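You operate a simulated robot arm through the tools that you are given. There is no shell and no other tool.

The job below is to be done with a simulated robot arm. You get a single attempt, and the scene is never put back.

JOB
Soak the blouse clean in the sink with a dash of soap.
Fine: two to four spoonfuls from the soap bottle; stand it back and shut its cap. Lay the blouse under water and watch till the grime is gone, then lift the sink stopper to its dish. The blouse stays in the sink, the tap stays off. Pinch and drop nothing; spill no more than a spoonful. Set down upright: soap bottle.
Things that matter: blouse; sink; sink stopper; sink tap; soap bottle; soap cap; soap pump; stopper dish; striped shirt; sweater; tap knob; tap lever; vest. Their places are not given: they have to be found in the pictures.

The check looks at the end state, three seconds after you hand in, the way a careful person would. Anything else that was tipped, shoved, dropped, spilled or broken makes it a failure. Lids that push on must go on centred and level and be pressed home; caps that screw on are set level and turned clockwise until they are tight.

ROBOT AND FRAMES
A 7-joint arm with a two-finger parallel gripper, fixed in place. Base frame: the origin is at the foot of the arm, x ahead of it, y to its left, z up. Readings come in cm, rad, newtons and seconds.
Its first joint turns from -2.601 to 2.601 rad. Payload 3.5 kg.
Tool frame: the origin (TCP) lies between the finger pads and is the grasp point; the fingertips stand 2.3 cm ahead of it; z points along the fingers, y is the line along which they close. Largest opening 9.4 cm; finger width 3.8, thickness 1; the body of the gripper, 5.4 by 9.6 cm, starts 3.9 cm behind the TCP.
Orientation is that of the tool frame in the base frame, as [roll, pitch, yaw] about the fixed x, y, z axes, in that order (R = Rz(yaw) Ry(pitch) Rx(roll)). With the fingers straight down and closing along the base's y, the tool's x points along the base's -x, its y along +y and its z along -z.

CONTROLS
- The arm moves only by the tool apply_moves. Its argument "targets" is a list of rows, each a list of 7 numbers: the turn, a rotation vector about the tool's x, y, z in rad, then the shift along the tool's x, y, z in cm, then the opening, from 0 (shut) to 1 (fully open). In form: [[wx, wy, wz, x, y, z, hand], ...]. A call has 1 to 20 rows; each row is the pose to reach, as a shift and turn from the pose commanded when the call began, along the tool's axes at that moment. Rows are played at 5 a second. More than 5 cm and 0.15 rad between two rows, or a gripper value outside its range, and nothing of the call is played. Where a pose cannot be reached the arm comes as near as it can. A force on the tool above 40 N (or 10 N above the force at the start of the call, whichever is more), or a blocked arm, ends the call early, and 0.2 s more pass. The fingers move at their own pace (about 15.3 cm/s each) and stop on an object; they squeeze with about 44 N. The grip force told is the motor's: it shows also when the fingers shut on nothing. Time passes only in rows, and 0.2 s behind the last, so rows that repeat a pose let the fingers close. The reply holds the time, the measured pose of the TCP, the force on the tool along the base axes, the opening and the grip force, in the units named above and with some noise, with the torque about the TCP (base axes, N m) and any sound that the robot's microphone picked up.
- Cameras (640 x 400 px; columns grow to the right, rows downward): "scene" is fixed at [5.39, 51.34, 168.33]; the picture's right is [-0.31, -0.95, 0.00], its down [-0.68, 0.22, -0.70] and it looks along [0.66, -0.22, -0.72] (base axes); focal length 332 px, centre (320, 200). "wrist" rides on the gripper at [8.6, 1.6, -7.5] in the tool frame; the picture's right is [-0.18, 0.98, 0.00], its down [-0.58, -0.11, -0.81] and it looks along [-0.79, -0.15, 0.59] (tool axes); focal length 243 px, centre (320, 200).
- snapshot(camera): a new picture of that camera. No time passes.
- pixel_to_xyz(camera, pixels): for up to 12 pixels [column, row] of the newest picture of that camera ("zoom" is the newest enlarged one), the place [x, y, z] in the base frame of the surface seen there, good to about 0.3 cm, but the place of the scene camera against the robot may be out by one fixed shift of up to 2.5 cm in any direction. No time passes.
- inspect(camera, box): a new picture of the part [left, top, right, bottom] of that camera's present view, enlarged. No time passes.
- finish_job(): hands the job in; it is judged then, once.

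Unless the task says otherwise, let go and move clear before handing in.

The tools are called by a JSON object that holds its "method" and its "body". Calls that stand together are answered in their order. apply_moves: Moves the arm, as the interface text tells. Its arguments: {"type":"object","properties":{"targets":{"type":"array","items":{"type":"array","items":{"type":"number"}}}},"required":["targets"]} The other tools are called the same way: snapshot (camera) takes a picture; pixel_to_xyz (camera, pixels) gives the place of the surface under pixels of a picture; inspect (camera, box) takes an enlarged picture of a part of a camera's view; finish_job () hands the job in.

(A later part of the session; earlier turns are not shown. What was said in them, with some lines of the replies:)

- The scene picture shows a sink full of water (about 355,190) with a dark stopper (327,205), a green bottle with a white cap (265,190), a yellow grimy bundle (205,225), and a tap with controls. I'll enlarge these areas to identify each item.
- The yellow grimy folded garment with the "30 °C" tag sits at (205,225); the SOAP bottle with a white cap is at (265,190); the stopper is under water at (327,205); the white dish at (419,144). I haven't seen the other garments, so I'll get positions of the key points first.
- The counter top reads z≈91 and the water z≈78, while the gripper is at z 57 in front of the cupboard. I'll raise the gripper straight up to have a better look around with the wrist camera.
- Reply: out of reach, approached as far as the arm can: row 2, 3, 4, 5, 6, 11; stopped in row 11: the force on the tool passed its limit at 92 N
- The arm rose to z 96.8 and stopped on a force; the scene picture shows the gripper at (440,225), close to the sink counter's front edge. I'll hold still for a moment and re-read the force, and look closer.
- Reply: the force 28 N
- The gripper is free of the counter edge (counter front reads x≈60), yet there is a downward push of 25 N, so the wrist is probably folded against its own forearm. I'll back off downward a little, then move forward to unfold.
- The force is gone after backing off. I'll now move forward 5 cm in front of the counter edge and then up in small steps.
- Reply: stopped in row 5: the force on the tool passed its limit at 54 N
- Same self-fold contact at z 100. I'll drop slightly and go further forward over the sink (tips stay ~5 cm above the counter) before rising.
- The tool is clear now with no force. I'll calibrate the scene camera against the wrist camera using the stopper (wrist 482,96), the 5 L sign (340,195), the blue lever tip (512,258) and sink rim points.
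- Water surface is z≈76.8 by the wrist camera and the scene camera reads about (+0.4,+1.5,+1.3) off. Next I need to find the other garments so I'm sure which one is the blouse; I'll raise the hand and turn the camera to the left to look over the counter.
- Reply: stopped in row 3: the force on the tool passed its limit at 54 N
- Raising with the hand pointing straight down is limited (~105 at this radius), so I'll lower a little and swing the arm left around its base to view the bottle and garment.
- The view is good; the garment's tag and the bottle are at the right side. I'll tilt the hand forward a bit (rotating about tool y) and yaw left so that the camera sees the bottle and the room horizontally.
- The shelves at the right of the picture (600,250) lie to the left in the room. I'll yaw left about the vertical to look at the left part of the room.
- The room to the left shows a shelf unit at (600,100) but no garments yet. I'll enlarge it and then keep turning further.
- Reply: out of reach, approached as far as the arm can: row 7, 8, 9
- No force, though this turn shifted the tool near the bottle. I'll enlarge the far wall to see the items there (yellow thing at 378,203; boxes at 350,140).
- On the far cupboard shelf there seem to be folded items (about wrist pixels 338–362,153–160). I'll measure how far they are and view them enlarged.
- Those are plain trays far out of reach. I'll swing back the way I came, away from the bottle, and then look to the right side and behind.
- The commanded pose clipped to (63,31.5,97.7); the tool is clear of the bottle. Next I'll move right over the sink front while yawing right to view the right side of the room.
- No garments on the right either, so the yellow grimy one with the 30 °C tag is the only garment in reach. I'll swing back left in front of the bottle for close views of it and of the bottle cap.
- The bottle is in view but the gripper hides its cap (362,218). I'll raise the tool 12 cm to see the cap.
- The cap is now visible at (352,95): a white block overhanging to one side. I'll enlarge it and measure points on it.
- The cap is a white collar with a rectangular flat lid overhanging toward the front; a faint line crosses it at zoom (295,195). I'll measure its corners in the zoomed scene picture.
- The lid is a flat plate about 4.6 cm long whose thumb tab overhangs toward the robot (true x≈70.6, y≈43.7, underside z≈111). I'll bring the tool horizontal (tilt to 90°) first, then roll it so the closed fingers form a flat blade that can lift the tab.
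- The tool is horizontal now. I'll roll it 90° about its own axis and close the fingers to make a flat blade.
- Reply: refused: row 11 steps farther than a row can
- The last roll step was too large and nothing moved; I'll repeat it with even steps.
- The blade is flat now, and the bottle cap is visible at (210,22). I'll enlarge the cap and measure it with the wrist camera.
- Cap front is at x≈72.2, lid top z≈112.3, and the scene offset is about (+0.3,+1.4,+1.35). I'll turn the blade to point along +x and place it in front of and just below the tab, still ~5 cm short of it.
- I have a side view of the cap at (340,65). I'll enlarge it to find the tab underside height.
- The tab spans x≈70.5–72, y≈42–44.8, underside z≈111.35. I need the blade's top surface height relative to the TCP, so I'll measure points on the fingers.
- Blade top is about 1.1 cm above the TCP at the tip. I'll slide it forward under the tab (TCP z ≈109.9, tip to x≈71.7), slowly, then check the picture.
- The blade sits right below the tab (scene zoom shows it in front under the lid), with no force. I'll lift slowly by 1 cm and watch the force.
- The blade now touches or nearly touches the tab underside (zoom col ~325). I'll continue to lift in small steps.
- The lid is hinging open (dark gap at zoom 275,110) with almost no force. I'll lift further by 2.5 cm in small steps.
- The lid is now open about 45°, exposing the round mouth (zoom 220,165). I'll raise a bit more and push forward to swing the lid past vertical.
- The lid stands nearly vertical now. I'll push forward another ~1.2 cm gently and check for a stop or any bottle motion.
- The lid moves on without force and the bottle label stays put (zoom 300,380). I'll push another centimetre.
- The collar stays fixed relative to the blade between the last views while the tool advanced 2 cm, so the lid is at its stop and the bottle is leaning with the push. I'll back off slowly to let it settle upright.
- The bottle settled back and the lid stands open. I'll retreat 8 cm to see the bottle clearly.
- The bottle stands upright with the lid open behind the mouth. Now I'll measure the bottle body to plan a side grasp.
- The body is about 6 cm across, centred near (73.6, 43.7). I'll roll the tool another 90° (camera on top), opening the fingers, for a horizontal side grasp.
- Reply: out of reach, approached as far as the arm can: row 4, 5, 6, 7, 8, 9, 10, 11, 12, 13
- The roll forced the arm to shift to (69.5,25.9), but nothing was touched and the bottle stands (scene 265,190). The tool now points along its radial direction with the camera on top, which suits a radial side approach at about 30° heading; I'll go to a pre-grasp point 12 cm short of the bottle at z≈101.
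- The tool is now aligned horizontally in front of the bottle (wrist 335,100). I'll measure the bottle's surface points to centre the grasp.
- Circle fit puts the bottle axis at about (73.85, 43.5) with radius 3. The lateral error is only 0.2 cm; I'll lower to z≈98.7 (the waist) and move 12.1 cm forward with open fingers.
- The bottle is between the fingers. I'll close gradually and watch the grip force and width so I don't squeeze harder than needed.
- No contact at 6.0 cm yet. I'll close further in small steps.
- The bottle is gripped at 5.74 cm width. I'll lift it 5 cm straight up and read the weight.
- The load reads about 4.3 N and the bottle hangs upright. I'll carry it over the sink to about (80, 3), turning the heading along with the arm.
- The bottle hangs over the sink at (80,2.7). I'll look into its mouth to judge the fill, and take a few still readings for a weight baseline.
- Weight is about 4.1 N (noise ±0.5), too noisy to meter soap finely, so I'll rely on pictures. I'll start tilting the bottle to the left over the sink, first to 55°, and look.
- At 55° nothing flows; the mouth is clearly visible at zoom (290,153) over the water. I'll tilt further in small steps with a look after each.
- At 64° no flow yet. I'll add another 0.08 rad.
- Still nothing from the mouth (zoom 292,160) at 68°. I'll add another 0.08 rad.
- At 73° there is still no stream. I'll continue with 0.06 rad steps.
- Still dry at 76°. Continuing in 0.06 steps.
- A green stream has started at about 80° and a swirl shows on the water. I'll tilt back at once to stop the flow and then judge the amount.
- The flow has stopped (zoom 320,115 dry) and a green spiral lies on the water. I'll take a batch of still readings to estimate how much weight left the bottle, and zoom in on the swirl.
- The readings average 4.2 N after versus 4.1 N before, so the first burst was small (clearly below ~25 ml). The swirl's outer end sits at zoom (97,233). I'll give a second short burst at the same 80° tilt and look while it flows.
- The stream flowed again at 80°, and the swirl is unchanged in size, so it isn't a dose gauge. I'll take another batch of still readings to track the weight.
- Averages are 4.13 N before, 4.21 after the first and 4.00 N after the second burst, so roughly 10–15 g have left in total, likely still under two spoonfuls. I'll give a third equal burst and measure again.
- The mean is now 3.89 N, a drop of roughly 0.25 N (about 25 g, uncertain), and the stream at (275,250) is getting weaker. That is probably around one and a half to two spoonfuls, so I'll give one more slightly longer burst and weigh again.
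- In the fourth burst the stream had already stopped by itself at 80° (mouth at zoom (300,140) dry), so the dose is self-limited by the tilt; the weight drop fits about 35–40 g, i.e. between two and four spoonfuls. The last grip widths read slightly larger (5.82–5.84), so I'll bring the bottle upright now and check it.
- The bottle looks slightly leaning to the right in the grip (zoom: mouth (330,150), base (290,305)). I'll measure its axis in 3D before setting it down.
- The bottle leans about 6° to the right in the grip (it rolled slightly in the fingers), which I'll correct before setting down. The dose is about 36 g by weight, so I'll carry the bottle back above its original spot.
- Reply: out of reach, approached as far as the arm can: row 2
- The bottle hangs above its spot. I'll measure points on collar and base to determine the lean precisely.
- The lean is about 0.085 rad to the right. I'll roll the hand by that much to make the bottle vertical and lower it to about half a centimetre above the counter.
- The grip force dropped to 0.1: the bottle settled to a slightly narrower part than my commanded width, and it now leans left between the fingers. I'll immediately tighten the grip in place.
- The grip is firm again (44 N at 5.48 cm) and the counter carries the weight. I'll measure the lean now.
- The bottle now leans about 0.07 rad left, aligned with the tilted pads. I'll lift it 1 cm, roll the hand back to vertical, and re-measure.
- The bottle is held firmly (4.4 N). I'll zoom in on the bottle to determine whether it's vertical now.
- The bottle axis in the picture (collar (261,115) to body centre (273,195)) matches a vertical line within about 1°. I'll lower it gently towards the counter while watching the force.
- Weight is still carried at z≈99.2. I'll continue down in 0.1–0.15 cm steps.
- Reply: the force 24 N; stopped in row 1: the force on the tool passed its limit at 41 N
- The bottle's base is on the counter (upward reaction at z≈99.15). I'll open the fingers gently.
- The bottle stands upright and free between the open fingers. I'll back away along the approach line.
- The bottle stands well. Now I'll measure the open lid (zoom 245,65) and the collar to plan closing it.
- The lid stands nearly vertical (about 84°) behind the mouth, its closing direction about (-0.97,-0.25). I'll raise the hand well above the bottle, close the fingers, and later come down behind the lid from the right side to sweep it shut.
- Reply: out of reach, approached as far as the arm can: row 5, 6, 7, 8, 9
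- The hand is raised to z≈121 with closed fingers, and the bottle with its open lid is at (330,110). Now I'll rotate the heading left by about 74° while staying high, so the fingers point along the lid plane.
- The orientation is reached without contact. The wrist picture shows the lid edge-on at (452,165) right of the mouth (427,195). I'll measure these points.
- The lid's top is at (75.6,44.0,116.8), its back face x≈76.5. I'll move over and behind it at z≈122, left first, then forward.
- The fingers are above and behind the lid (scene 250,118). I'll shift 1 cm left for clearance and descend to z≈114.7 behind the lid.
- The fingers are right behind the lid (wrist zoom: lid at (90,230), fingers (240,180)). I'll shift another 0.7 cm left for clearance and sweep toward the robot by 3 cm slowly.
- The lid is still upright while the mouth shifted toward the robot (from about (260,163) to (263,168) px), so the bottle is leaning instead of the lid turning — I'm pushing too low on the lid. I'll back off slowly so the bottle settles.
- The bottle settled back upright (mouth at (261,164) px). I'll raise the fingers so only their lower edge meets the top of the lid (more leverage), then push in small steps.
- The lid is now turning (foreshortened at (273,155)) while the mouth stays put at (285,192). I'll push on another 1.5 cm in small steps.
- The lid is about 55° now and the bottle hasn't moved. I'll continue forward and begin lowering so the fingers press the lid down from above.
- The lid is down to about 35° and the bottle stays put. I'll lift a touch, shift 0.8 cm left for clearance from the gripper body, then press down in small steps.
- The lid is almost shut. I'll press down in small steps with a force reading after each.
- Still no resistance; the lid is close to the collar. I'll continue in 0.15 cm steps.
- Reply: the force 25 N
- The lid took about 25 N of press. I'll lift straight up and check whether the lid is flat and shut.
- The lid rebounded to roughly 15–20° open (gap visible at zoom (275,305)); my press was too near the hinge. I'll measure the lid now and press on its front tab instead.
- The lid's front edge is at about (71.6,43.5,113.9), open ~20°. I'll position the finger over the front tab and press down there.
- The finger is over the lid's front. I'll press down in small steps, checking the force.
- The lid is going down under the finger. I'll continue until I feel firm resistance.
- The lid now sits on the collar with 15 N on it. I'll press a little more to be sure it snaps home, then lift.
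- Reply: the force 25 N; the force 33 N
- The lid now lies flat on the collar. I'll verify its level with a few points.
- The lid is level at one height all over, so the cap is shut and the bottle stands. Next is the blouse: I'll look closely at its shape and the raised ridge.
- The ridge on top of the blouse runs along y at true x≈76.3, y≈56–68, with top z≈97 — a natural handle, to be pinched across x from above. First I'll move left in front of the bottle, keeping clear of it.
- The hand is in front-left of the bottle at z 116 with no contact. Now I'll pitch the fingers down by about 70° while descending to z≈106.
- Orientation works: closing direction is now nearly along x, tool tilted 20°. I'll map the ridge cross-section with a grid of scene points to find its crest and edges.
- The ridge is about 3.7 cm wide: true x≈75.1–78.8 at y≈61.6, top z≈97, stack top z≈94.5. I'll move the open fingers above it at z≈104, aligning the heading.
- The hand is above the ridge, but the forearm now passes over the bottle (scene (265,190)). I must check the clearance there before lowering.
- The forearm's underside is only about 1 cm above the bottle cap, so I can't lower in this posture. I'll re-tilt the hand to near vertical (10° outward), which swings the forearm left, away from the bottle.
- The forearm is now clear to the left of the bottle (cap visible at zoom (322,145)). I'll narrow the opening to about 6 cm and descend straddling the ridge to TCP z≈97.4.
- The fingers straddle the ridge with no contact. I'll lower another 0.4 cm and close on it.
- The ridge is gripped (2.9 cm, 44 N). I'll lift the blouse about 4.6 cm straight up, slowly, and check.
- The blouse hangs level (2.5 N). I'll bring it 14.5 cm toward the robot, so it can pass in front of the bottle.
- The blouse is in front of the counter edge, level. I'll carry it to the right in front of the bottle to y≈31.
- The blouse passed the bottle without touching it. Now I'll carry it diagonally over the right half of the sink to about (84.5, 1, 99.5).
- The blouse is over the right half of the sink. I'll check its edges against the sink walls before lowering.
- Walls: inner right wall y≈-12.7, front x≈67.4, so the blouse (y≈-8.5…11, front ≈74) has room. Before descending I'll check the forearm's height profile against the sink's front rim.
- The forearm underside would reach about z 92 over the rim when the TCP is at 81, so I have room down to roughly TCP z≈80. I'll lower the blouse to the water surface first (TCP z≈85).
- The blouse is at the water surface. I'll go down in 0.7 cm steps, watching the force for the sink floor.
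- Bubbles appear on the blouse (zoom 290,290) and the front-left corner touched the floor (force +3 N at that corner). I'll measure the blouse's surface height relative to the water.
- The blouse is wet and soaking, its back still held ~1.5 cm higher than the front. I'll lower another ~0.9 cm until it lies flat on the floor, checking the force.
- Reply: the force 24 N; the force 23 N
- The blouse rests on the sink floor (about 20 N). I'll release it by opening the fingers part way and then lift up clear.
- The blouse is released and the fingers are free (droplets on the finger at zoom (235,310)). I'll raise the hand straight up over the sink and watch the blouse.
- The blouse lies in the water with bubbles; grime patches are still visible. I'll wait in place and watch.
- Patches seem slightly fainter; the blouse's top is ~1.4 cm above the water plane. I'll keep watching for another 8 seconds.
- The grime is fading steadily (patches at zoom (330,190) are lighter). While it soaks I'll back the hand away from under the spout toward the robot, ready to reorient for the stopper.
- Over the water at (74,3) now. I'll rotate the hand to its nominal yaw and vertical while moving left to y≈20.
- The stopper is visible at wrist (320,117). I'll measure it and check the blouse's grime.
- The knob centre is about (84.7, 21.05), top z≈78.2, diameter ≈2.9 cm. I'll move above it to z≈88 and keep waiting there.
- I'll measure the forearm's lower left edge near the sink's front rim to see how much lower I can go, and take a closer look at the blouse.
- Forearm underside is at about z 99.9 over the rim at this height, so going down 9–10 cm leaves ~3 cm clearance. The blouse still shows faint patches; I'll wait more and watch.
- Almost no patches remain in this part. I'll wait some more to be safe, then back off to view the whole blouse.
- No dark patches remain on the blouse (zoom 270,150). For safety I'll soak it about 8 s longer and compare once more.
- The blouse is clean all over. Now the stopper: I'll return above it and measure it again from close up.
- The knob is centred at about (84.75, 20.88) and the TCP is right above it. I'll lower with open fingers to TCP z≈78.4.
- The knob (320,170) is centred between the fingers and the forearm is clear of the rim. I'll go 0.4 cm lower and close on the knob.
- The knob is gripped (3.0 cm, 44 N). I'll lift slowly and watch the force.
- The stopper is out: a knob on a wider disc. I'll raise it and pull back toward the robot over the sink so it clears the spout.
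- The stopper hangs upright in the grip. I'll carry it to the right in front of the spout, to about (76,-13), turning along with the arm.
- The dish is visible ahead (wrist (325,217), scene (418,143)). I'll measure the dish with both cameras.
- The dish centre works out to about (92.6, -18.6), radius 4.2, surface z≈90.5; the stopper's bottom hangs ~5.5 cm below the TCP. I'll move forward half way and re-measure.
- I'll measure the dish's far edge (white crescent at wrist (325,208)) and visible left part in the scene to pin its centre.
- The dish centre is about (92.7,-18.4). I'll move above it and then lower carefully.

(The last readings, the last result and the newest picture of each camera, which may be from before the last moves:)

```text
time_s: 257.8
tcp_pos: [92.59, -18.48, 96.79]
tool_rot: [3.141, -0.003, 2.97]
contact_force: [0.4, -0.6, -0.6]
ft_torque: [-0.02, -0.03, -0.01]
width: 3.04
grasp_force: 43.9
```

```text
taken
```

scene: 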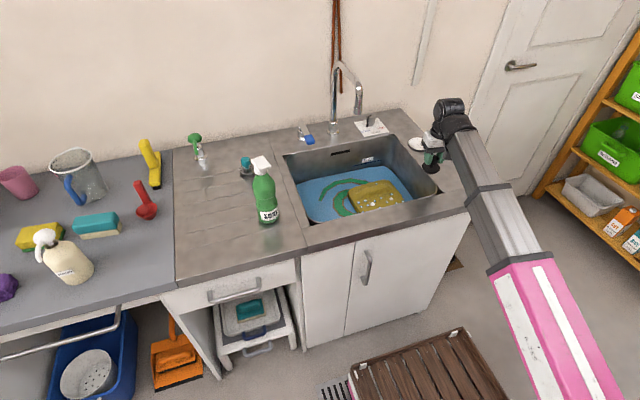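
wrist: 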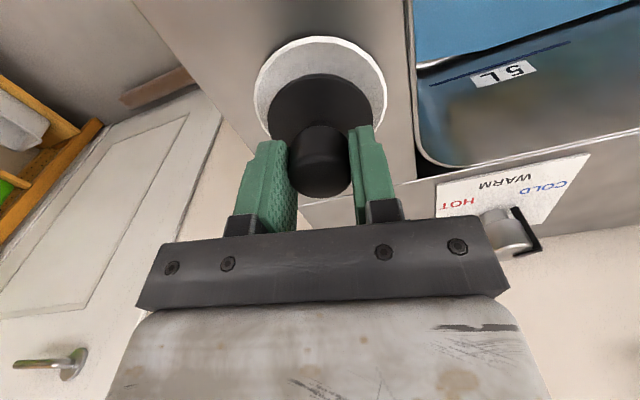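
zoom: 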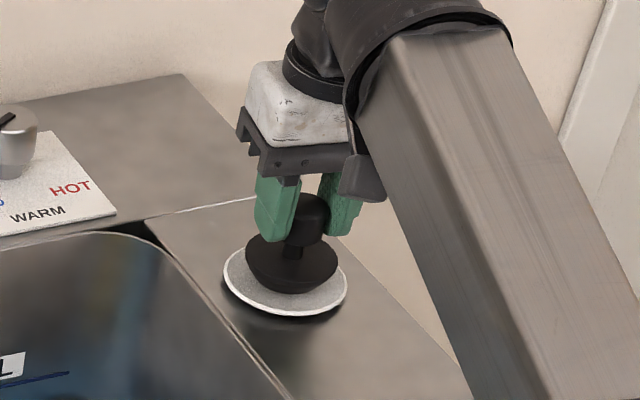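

The stopper is over the dish, nearly centred. I'll lower in small steps until I feel contact.

{"method": "apply_moves", "body": {"targets": [[0, 0, 0, 0, 0, 0.25, 0.2], [0, 0, 0, 0, 0, 0.4, 0.2]]}}

{"method": "apply_moves", "body": {"targets": [[0, 0, 0, 0, 0, 0.15, 0.2]]}}

{"method": "apply_moves", "body": {"targets": [[0, 0, 0, 0, 0, 0.15, 0.2]]}}

{"method": "inspect", "body": {"camera": "scene", "box": [395, 115, 445, 160]}}

```text
time_s: 258.4
tcp_pos: [92.66, -18.5, 96.27]
tool_rot: [3.141, -0.003, 2.97]
contact_force: [-0.4, -0.1, -0.6]
ft_torque: [0.04, -0.01, 0.04]
width: 3.01
grasp_force: 44.2
```

```text
time_s: 258.8
tcp_pos: [92.58, -18.46, 96.11]
tool_rot: [3.141, -0.003, 2.969]
contact_force: [-0.9, 0.9, 4.1]
ft_torque: [-0.01, 0.04, -0.02]
width: 3.02
grasp_force: 44.3
```

```text
time_s: 259.2
tcp_pos: [92.63, -18.43, 96.2]
tool_rot: [3.14, 0.0, 2.968]
contact_force: [0.5, -0.8, 21.9]
ft_torque: [-0.06, 0.09, 0.01]
width: 3.04
grasp_force: 44.1
```

```text
8.89 times, centred on (420, 138) of scene
```

zoom: 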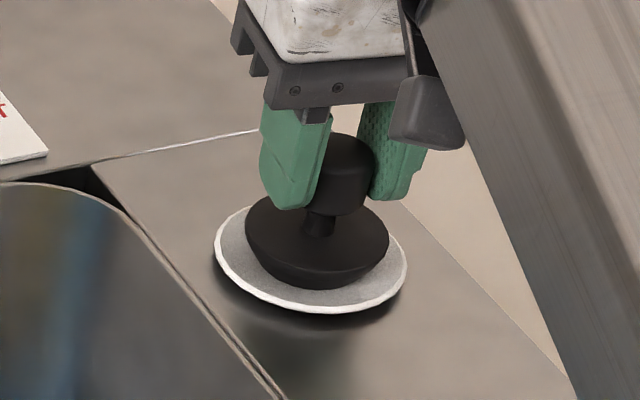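

The stopper stands on the dish (contact confirmed). I'll ease the pressure and open the fingers.

{"method": "apply_moves", "body": {"targets": [[0, 0, 0, 0, 0, -0.15, 0.2], [0, 0, 0, 0, 0, -0.15, 0.3], [0, 0, 0, 0, 0, -0.15, 0.4], [0, 0, 0, 0, 0, -0.15, 0.5], [0, 0, 0, 0, 0, -0.15, 0.6], [0, 0, 0, 0, 0, -0.15, 0.6]]}}

{"method": "inspect", "body": {"camera": "scene", "box": [395, 115, 445, 160]}}

{"method": "snapshot", "body": {"camera": "wrist"}}

```text
time_s: 260.6
tcp_pos: [92.61, -18.43, 96.05]
tool_rot: [3.141, -0.002, 2.97]
contact_force: [-0.2, 0.1, 0.3]
ft_torque: [0.0, -0.01, 0.02]
width: 5.64
grasp_force: 0.1
```

```text
8.89 times, centred on (420, 138) of scene
```

zoom: 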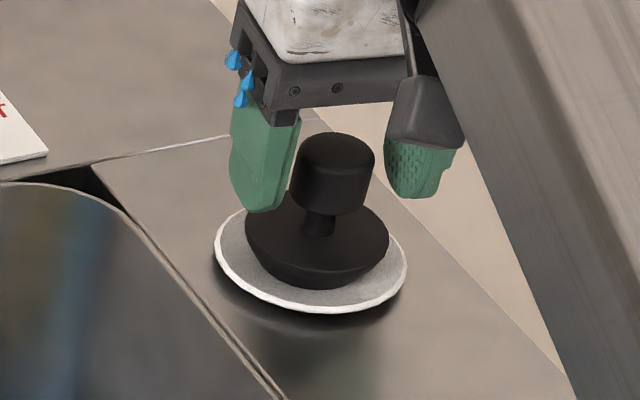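

```text
taken
```

wrist: 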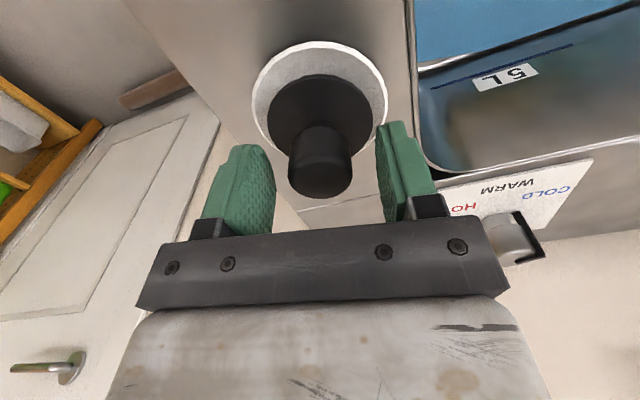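

The stopper stands on its dish, free of the fingers. I'll raise straight up and then retract.

{"method": "apply_moves", "body": {"targets": [[0, 0, 0, 0, 0, -0.7, 0.6], [0, 0, 0, 0, 0, -1.7, 0.6], [0, 0, 0, 0, 0, -3, 0.6], [0, 0, 0, 0, 0, -4.5, 0.6], [0, 0, 0, 0, 0, -6, 0.6], [0, 0, 0, 2, 0, -6, 0.6], [0, 0, 0, 5, 0, -6, 0.6], [0, 0, 0, 8, 0, -6, 0.6], [0, 0, 0, 11, 0, -5.5, 0.6], [0, 0, 0, 14, 0, -5, 0.6], [0, 0, 0, 17, 0, -4, 0.6], [0, 0, 0, 18, 0, -3, 0.6]]}}

{"method": "snapshot", "body": {"camera": "scene"}}

{"method": "snapshot", "body": {"camera": "wrist"}}

{"method": "inspect", "body": {"camera": "scene", "box": [280, 110, 450, 230]}}

```text
time_s: 263.2
tcp_pos: [74.91, -15.46, 99.19]
tool_rot: [-3.141, -0.003, 2.968]
contact_force: [-0.2, -1.0, -0.6]
ft_torque: [0.02, -0.01, -0.01]
width: 5.66
grasp_force: 0.0
```

```text
taken
```

scene: 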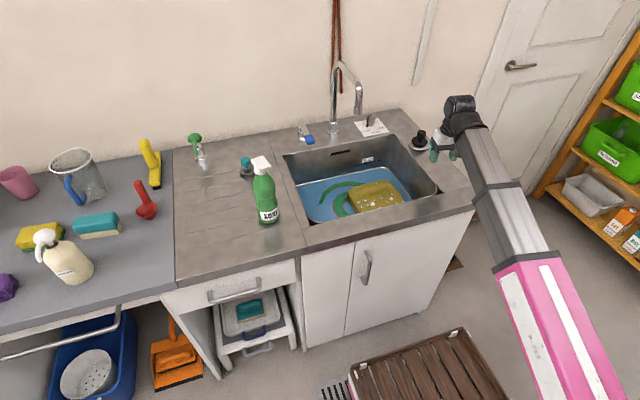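

```text
taken
```

wrist: 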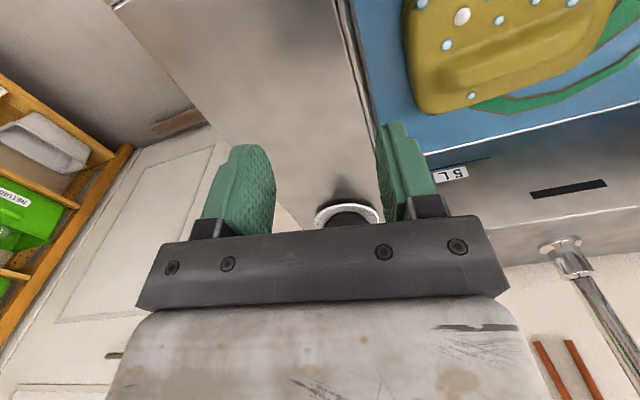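

```text
3.33 times, centred on (365, 170) of scene
```

zoom: 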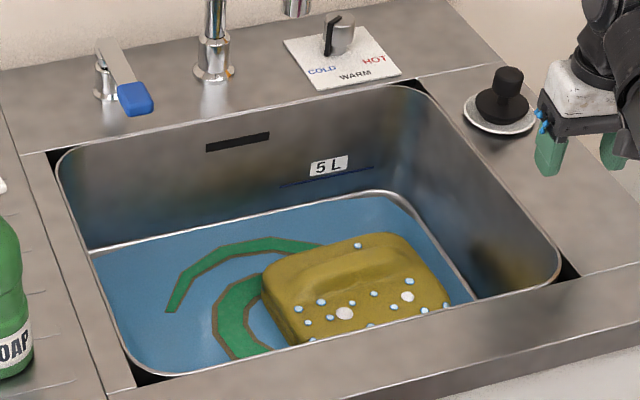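

The water is draining, the stopper is on its dish and the blouse stays in the sink. I'll move the wet hand over the sink, wait for draining, and inspect the counter for spills.

{"method": "apply_moves", "body": {"targets": [[0, 0, 0, 0, 2.2, 0, 0.6], [0, 0, 0, 0, 4.4, 0, 0.6], [0, 0, 0, 0, 6.6, 0, 0.6], [0, 0, 0, 0, 8.8, 0, 0.6], [0, 0, 0, 0, 11, 0, 0.6], [0, 0, 0, 0, 11, 0, 0.6], [0, 0, 0, 0, 11, 0, 0.6], [0, 0, 0, 0, 11, 0, 0.6], [0, 0, 0, 0, 11, 0, 0.6], [0, 0, 0, 0, 11, 0, 0.6], [0, 0, 0, 0, 11, 0, 0.6], [0, 0, 0, 0, 11, 0, 0.6], [0, 0, 0, 0, 11, 0, 0.6], [0, 0, 0, 0, 11, 0, 0.6], [0, 0, 0, 0, 11, 0, 0.6], [0, 0, 0, 0, 11, 0, 0.6], [0, 0, 0, 0, 11, 0, 0.6], [0, 0, 0, 0, 11, 0, 0.6]]}}

{"method": "inspect", "body": {"camera": "scene", "box": [280, 110, 450, 230]}}

{"method": "inspect", "body": {"camera": "scene", "box": [160, 130, 320, 280]}}

{"method": "inspect", "body": {"camera": "scene", "box": [385, 105, 485, 215]}}

```text
time_s: 267.0
tcp_pos: [76.79, -4.6, 99.34]
tool_rot: [3.141, -0.001, 2.968]
contact_force: [-0.6, 0.5, -0.3]
ft_torque: [-0.04, -0.01, 0.01]
width: 5.65
grasp_force: 0.1
```

```text
3.33 times, centred on (365, 170) of scene
```

zoom: 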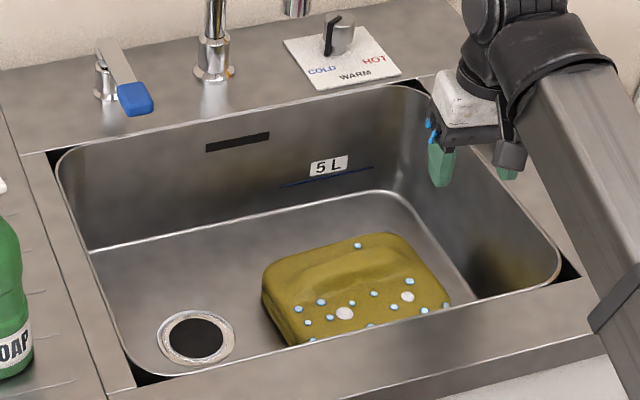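

```text
2.67 times, centred on (240, 205) of scene
```

zoom: 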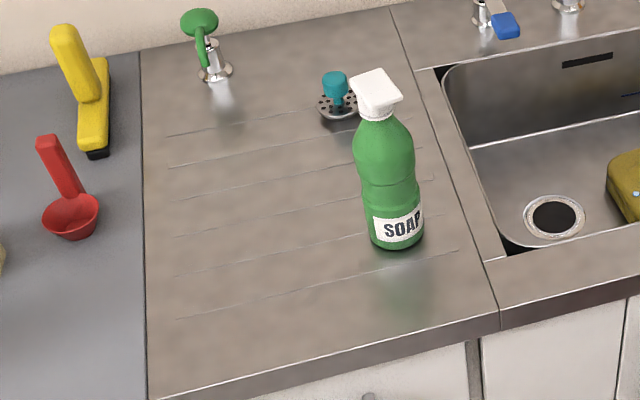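

```text
3.64 times, centred on (435, 160) of scene
```

zoom: 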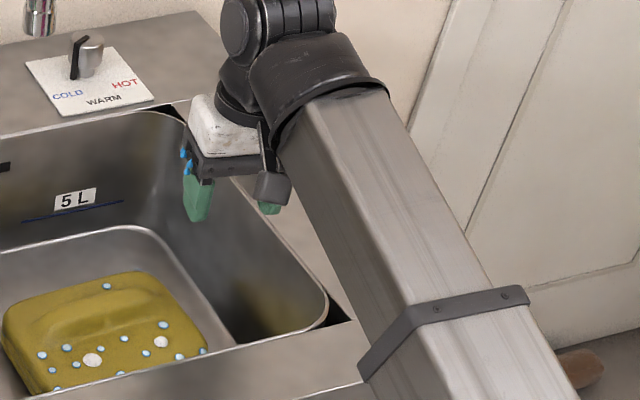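

The sink has drained, the bottle stands capped, and I see no spills. I'll shift the arm left a bit to get a final clear view of the stopper on its dish.

{"method": "apply_moves", "body": {"targets": [[0, 0, 0, 0.5, 2.2, 0, 0.6], [0, 0, 0, 1, 4.4, 0, 0.6], [0, 0, 0, 1.5, 6.6, 0, 0.6], [0, 0, 0, 2, 8.8, 0, 0.6], [0, 0, 0, 2, 8.8, 0, 0.6]]}}

{"method": "inspect", "body": {"camera": "scene", "box": [385, 105, 485, 215]}}

{"method": "snapshot", "body": {"camera": "scene"}}

{"method": "snapshot", "body": {"camera": "wrist"}}

```text
time_s: 268.2
tcp_pos: [76.37, 4.52, 99.25]
tool_rot: [3.141, -0.001, 2.967]
contact_force: [0.3, 0.3, 0.7]
ft_torque: [-0.01, 0.0, -0.02]
width: 5.63
grasp_force: 0.1
```

```text
3.64 times, centred on (435, 160) of scene
```

zoom: 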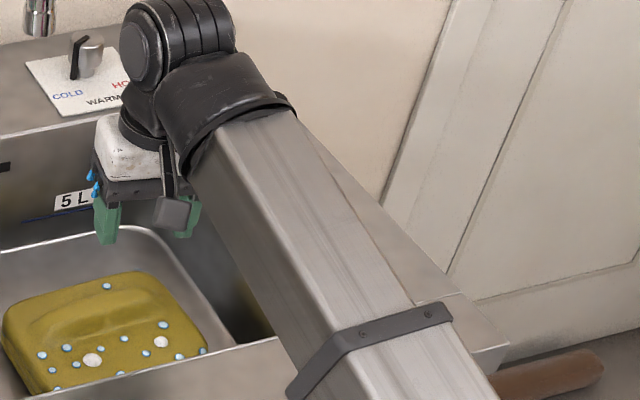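

```text
taken
```

scene: 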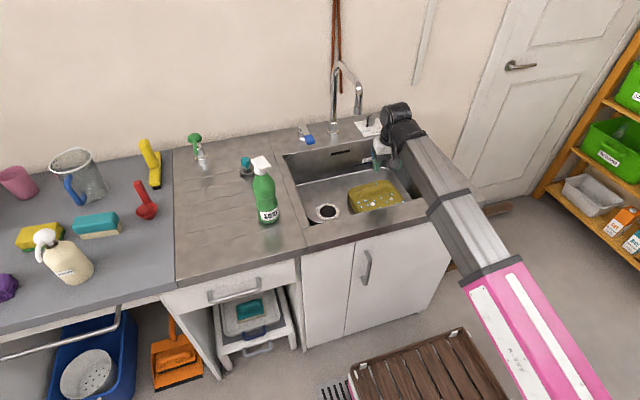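

```text
taken
```

wrist: 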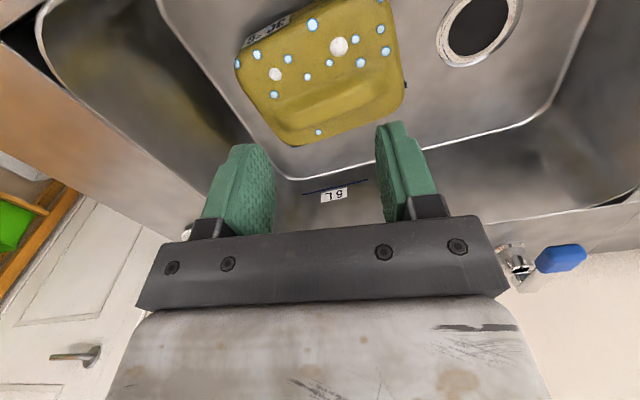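

The forearm hides the dish from here; I'll move a bit further left over the sink and look again.

{"method": "apply_moves", "body": {"targets": [[0, 0, -0.04, 0.6, 2.5, 0, 0.6], [0, 0, -0.08, 1.2, 5, 0, 0.6], [0, 0, -0.12, 1.8, 7.5, 0, 0.6], [0, 0, -0.16, 2.4, 10, 0, 0.6], [0, 0, -0.2, 3.0, 12.5, 0, 0.6], [0, 0, -0.24, 3.6, 15, 0, 0.6], [0, 0, -0.24, 3.6, 15, 0, 0.6]]}}

{"method": "inspect", "body": {"camera": "scene", "box": [385, 105, 465, 175]}}

{"method": "inspect", "body": {"camera": "scene", "box": [290, 50, 400, 160]}}

{"method": "snapshot", "body": {"camera": "scene"}}

```text
time_s: 269.8
tcp_pos: [75.57, 19.91, 99.28]
tool_rot: [3.142, -0.003, -3.075]
contact_force: [0.2, 0.9, -0.2]
ft_torque: [0.02, -0.01, -0.01]
width: 5.67
grasp_force: 0.0
```

```text
5.71 times, centred on (425, 140) of scene
```

zoom: 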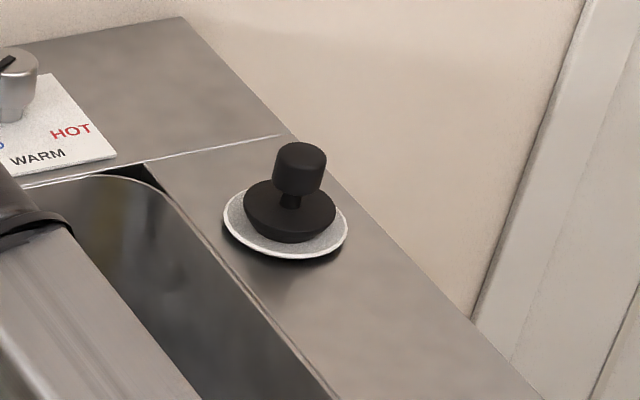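

```text
3.64 times, centred on (345, 105) of scene
```

zoom: 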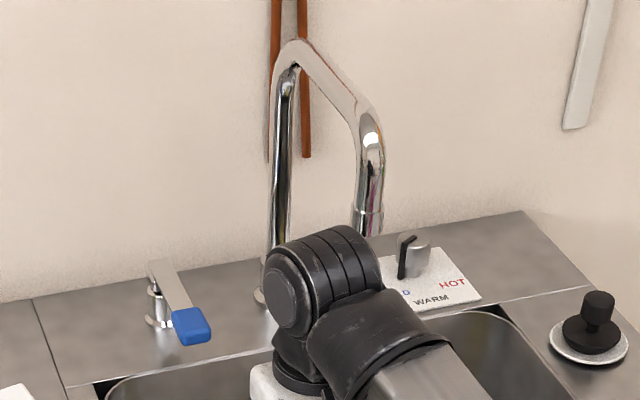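

```text
taken
```

scene: 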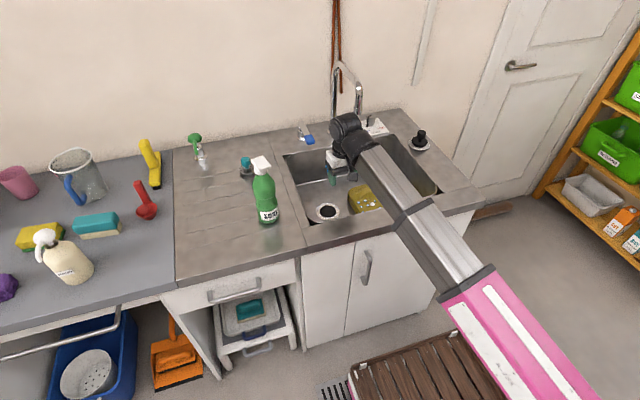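

The stopper stands on its dish (zoom 290,200), and the blouse lies clean in the drained sink. The bottle is upright with its cap shut (262,190), and the tap lever and knob look unmoved. The hand is empty and clear, so I'll hand in.

{"method": "finish_job", "body": {}}

```text
The job is handed in.
```

The blouse is washed and lying in the drained sink, and the job is handed in. The soap dose is the one thing I couldn't confirm.

- **Soap dose:** by the drop in bottle weight I poured about 36 g, give or take 13 g. That is roughly two to three tablespoons. The scale readings were noisy and the job doesn't define a spoonful, so it could be a little outside two to four.
- **Soap bottle:** it is back at its spot, upright, with the flip cap pressed shut and level. It rolled a few degrees in the grip while pouring. On the way back the grip slackened and it came down leaning between the fingers, so I re-gripped it, straightened it and set it down. While I opened and closed the cap, the lid push leaned the standing bottle a few degrees twice, and it settled back each time.
- **Blouse:** I took the yellow 30 °C garment to be the blouse, since I found no other garment in the pictures. It soaked for about a minute until no dark patches showed. Its top stood about 1.4 cm above the water, so it was never fully covered.
- **Stopper:** it stands on its dish and the sink has drained.
- **Tap:** I left the tap off and did not touch its lever or knob.
- **Spills:** I saw none on the counter in the final pictures.
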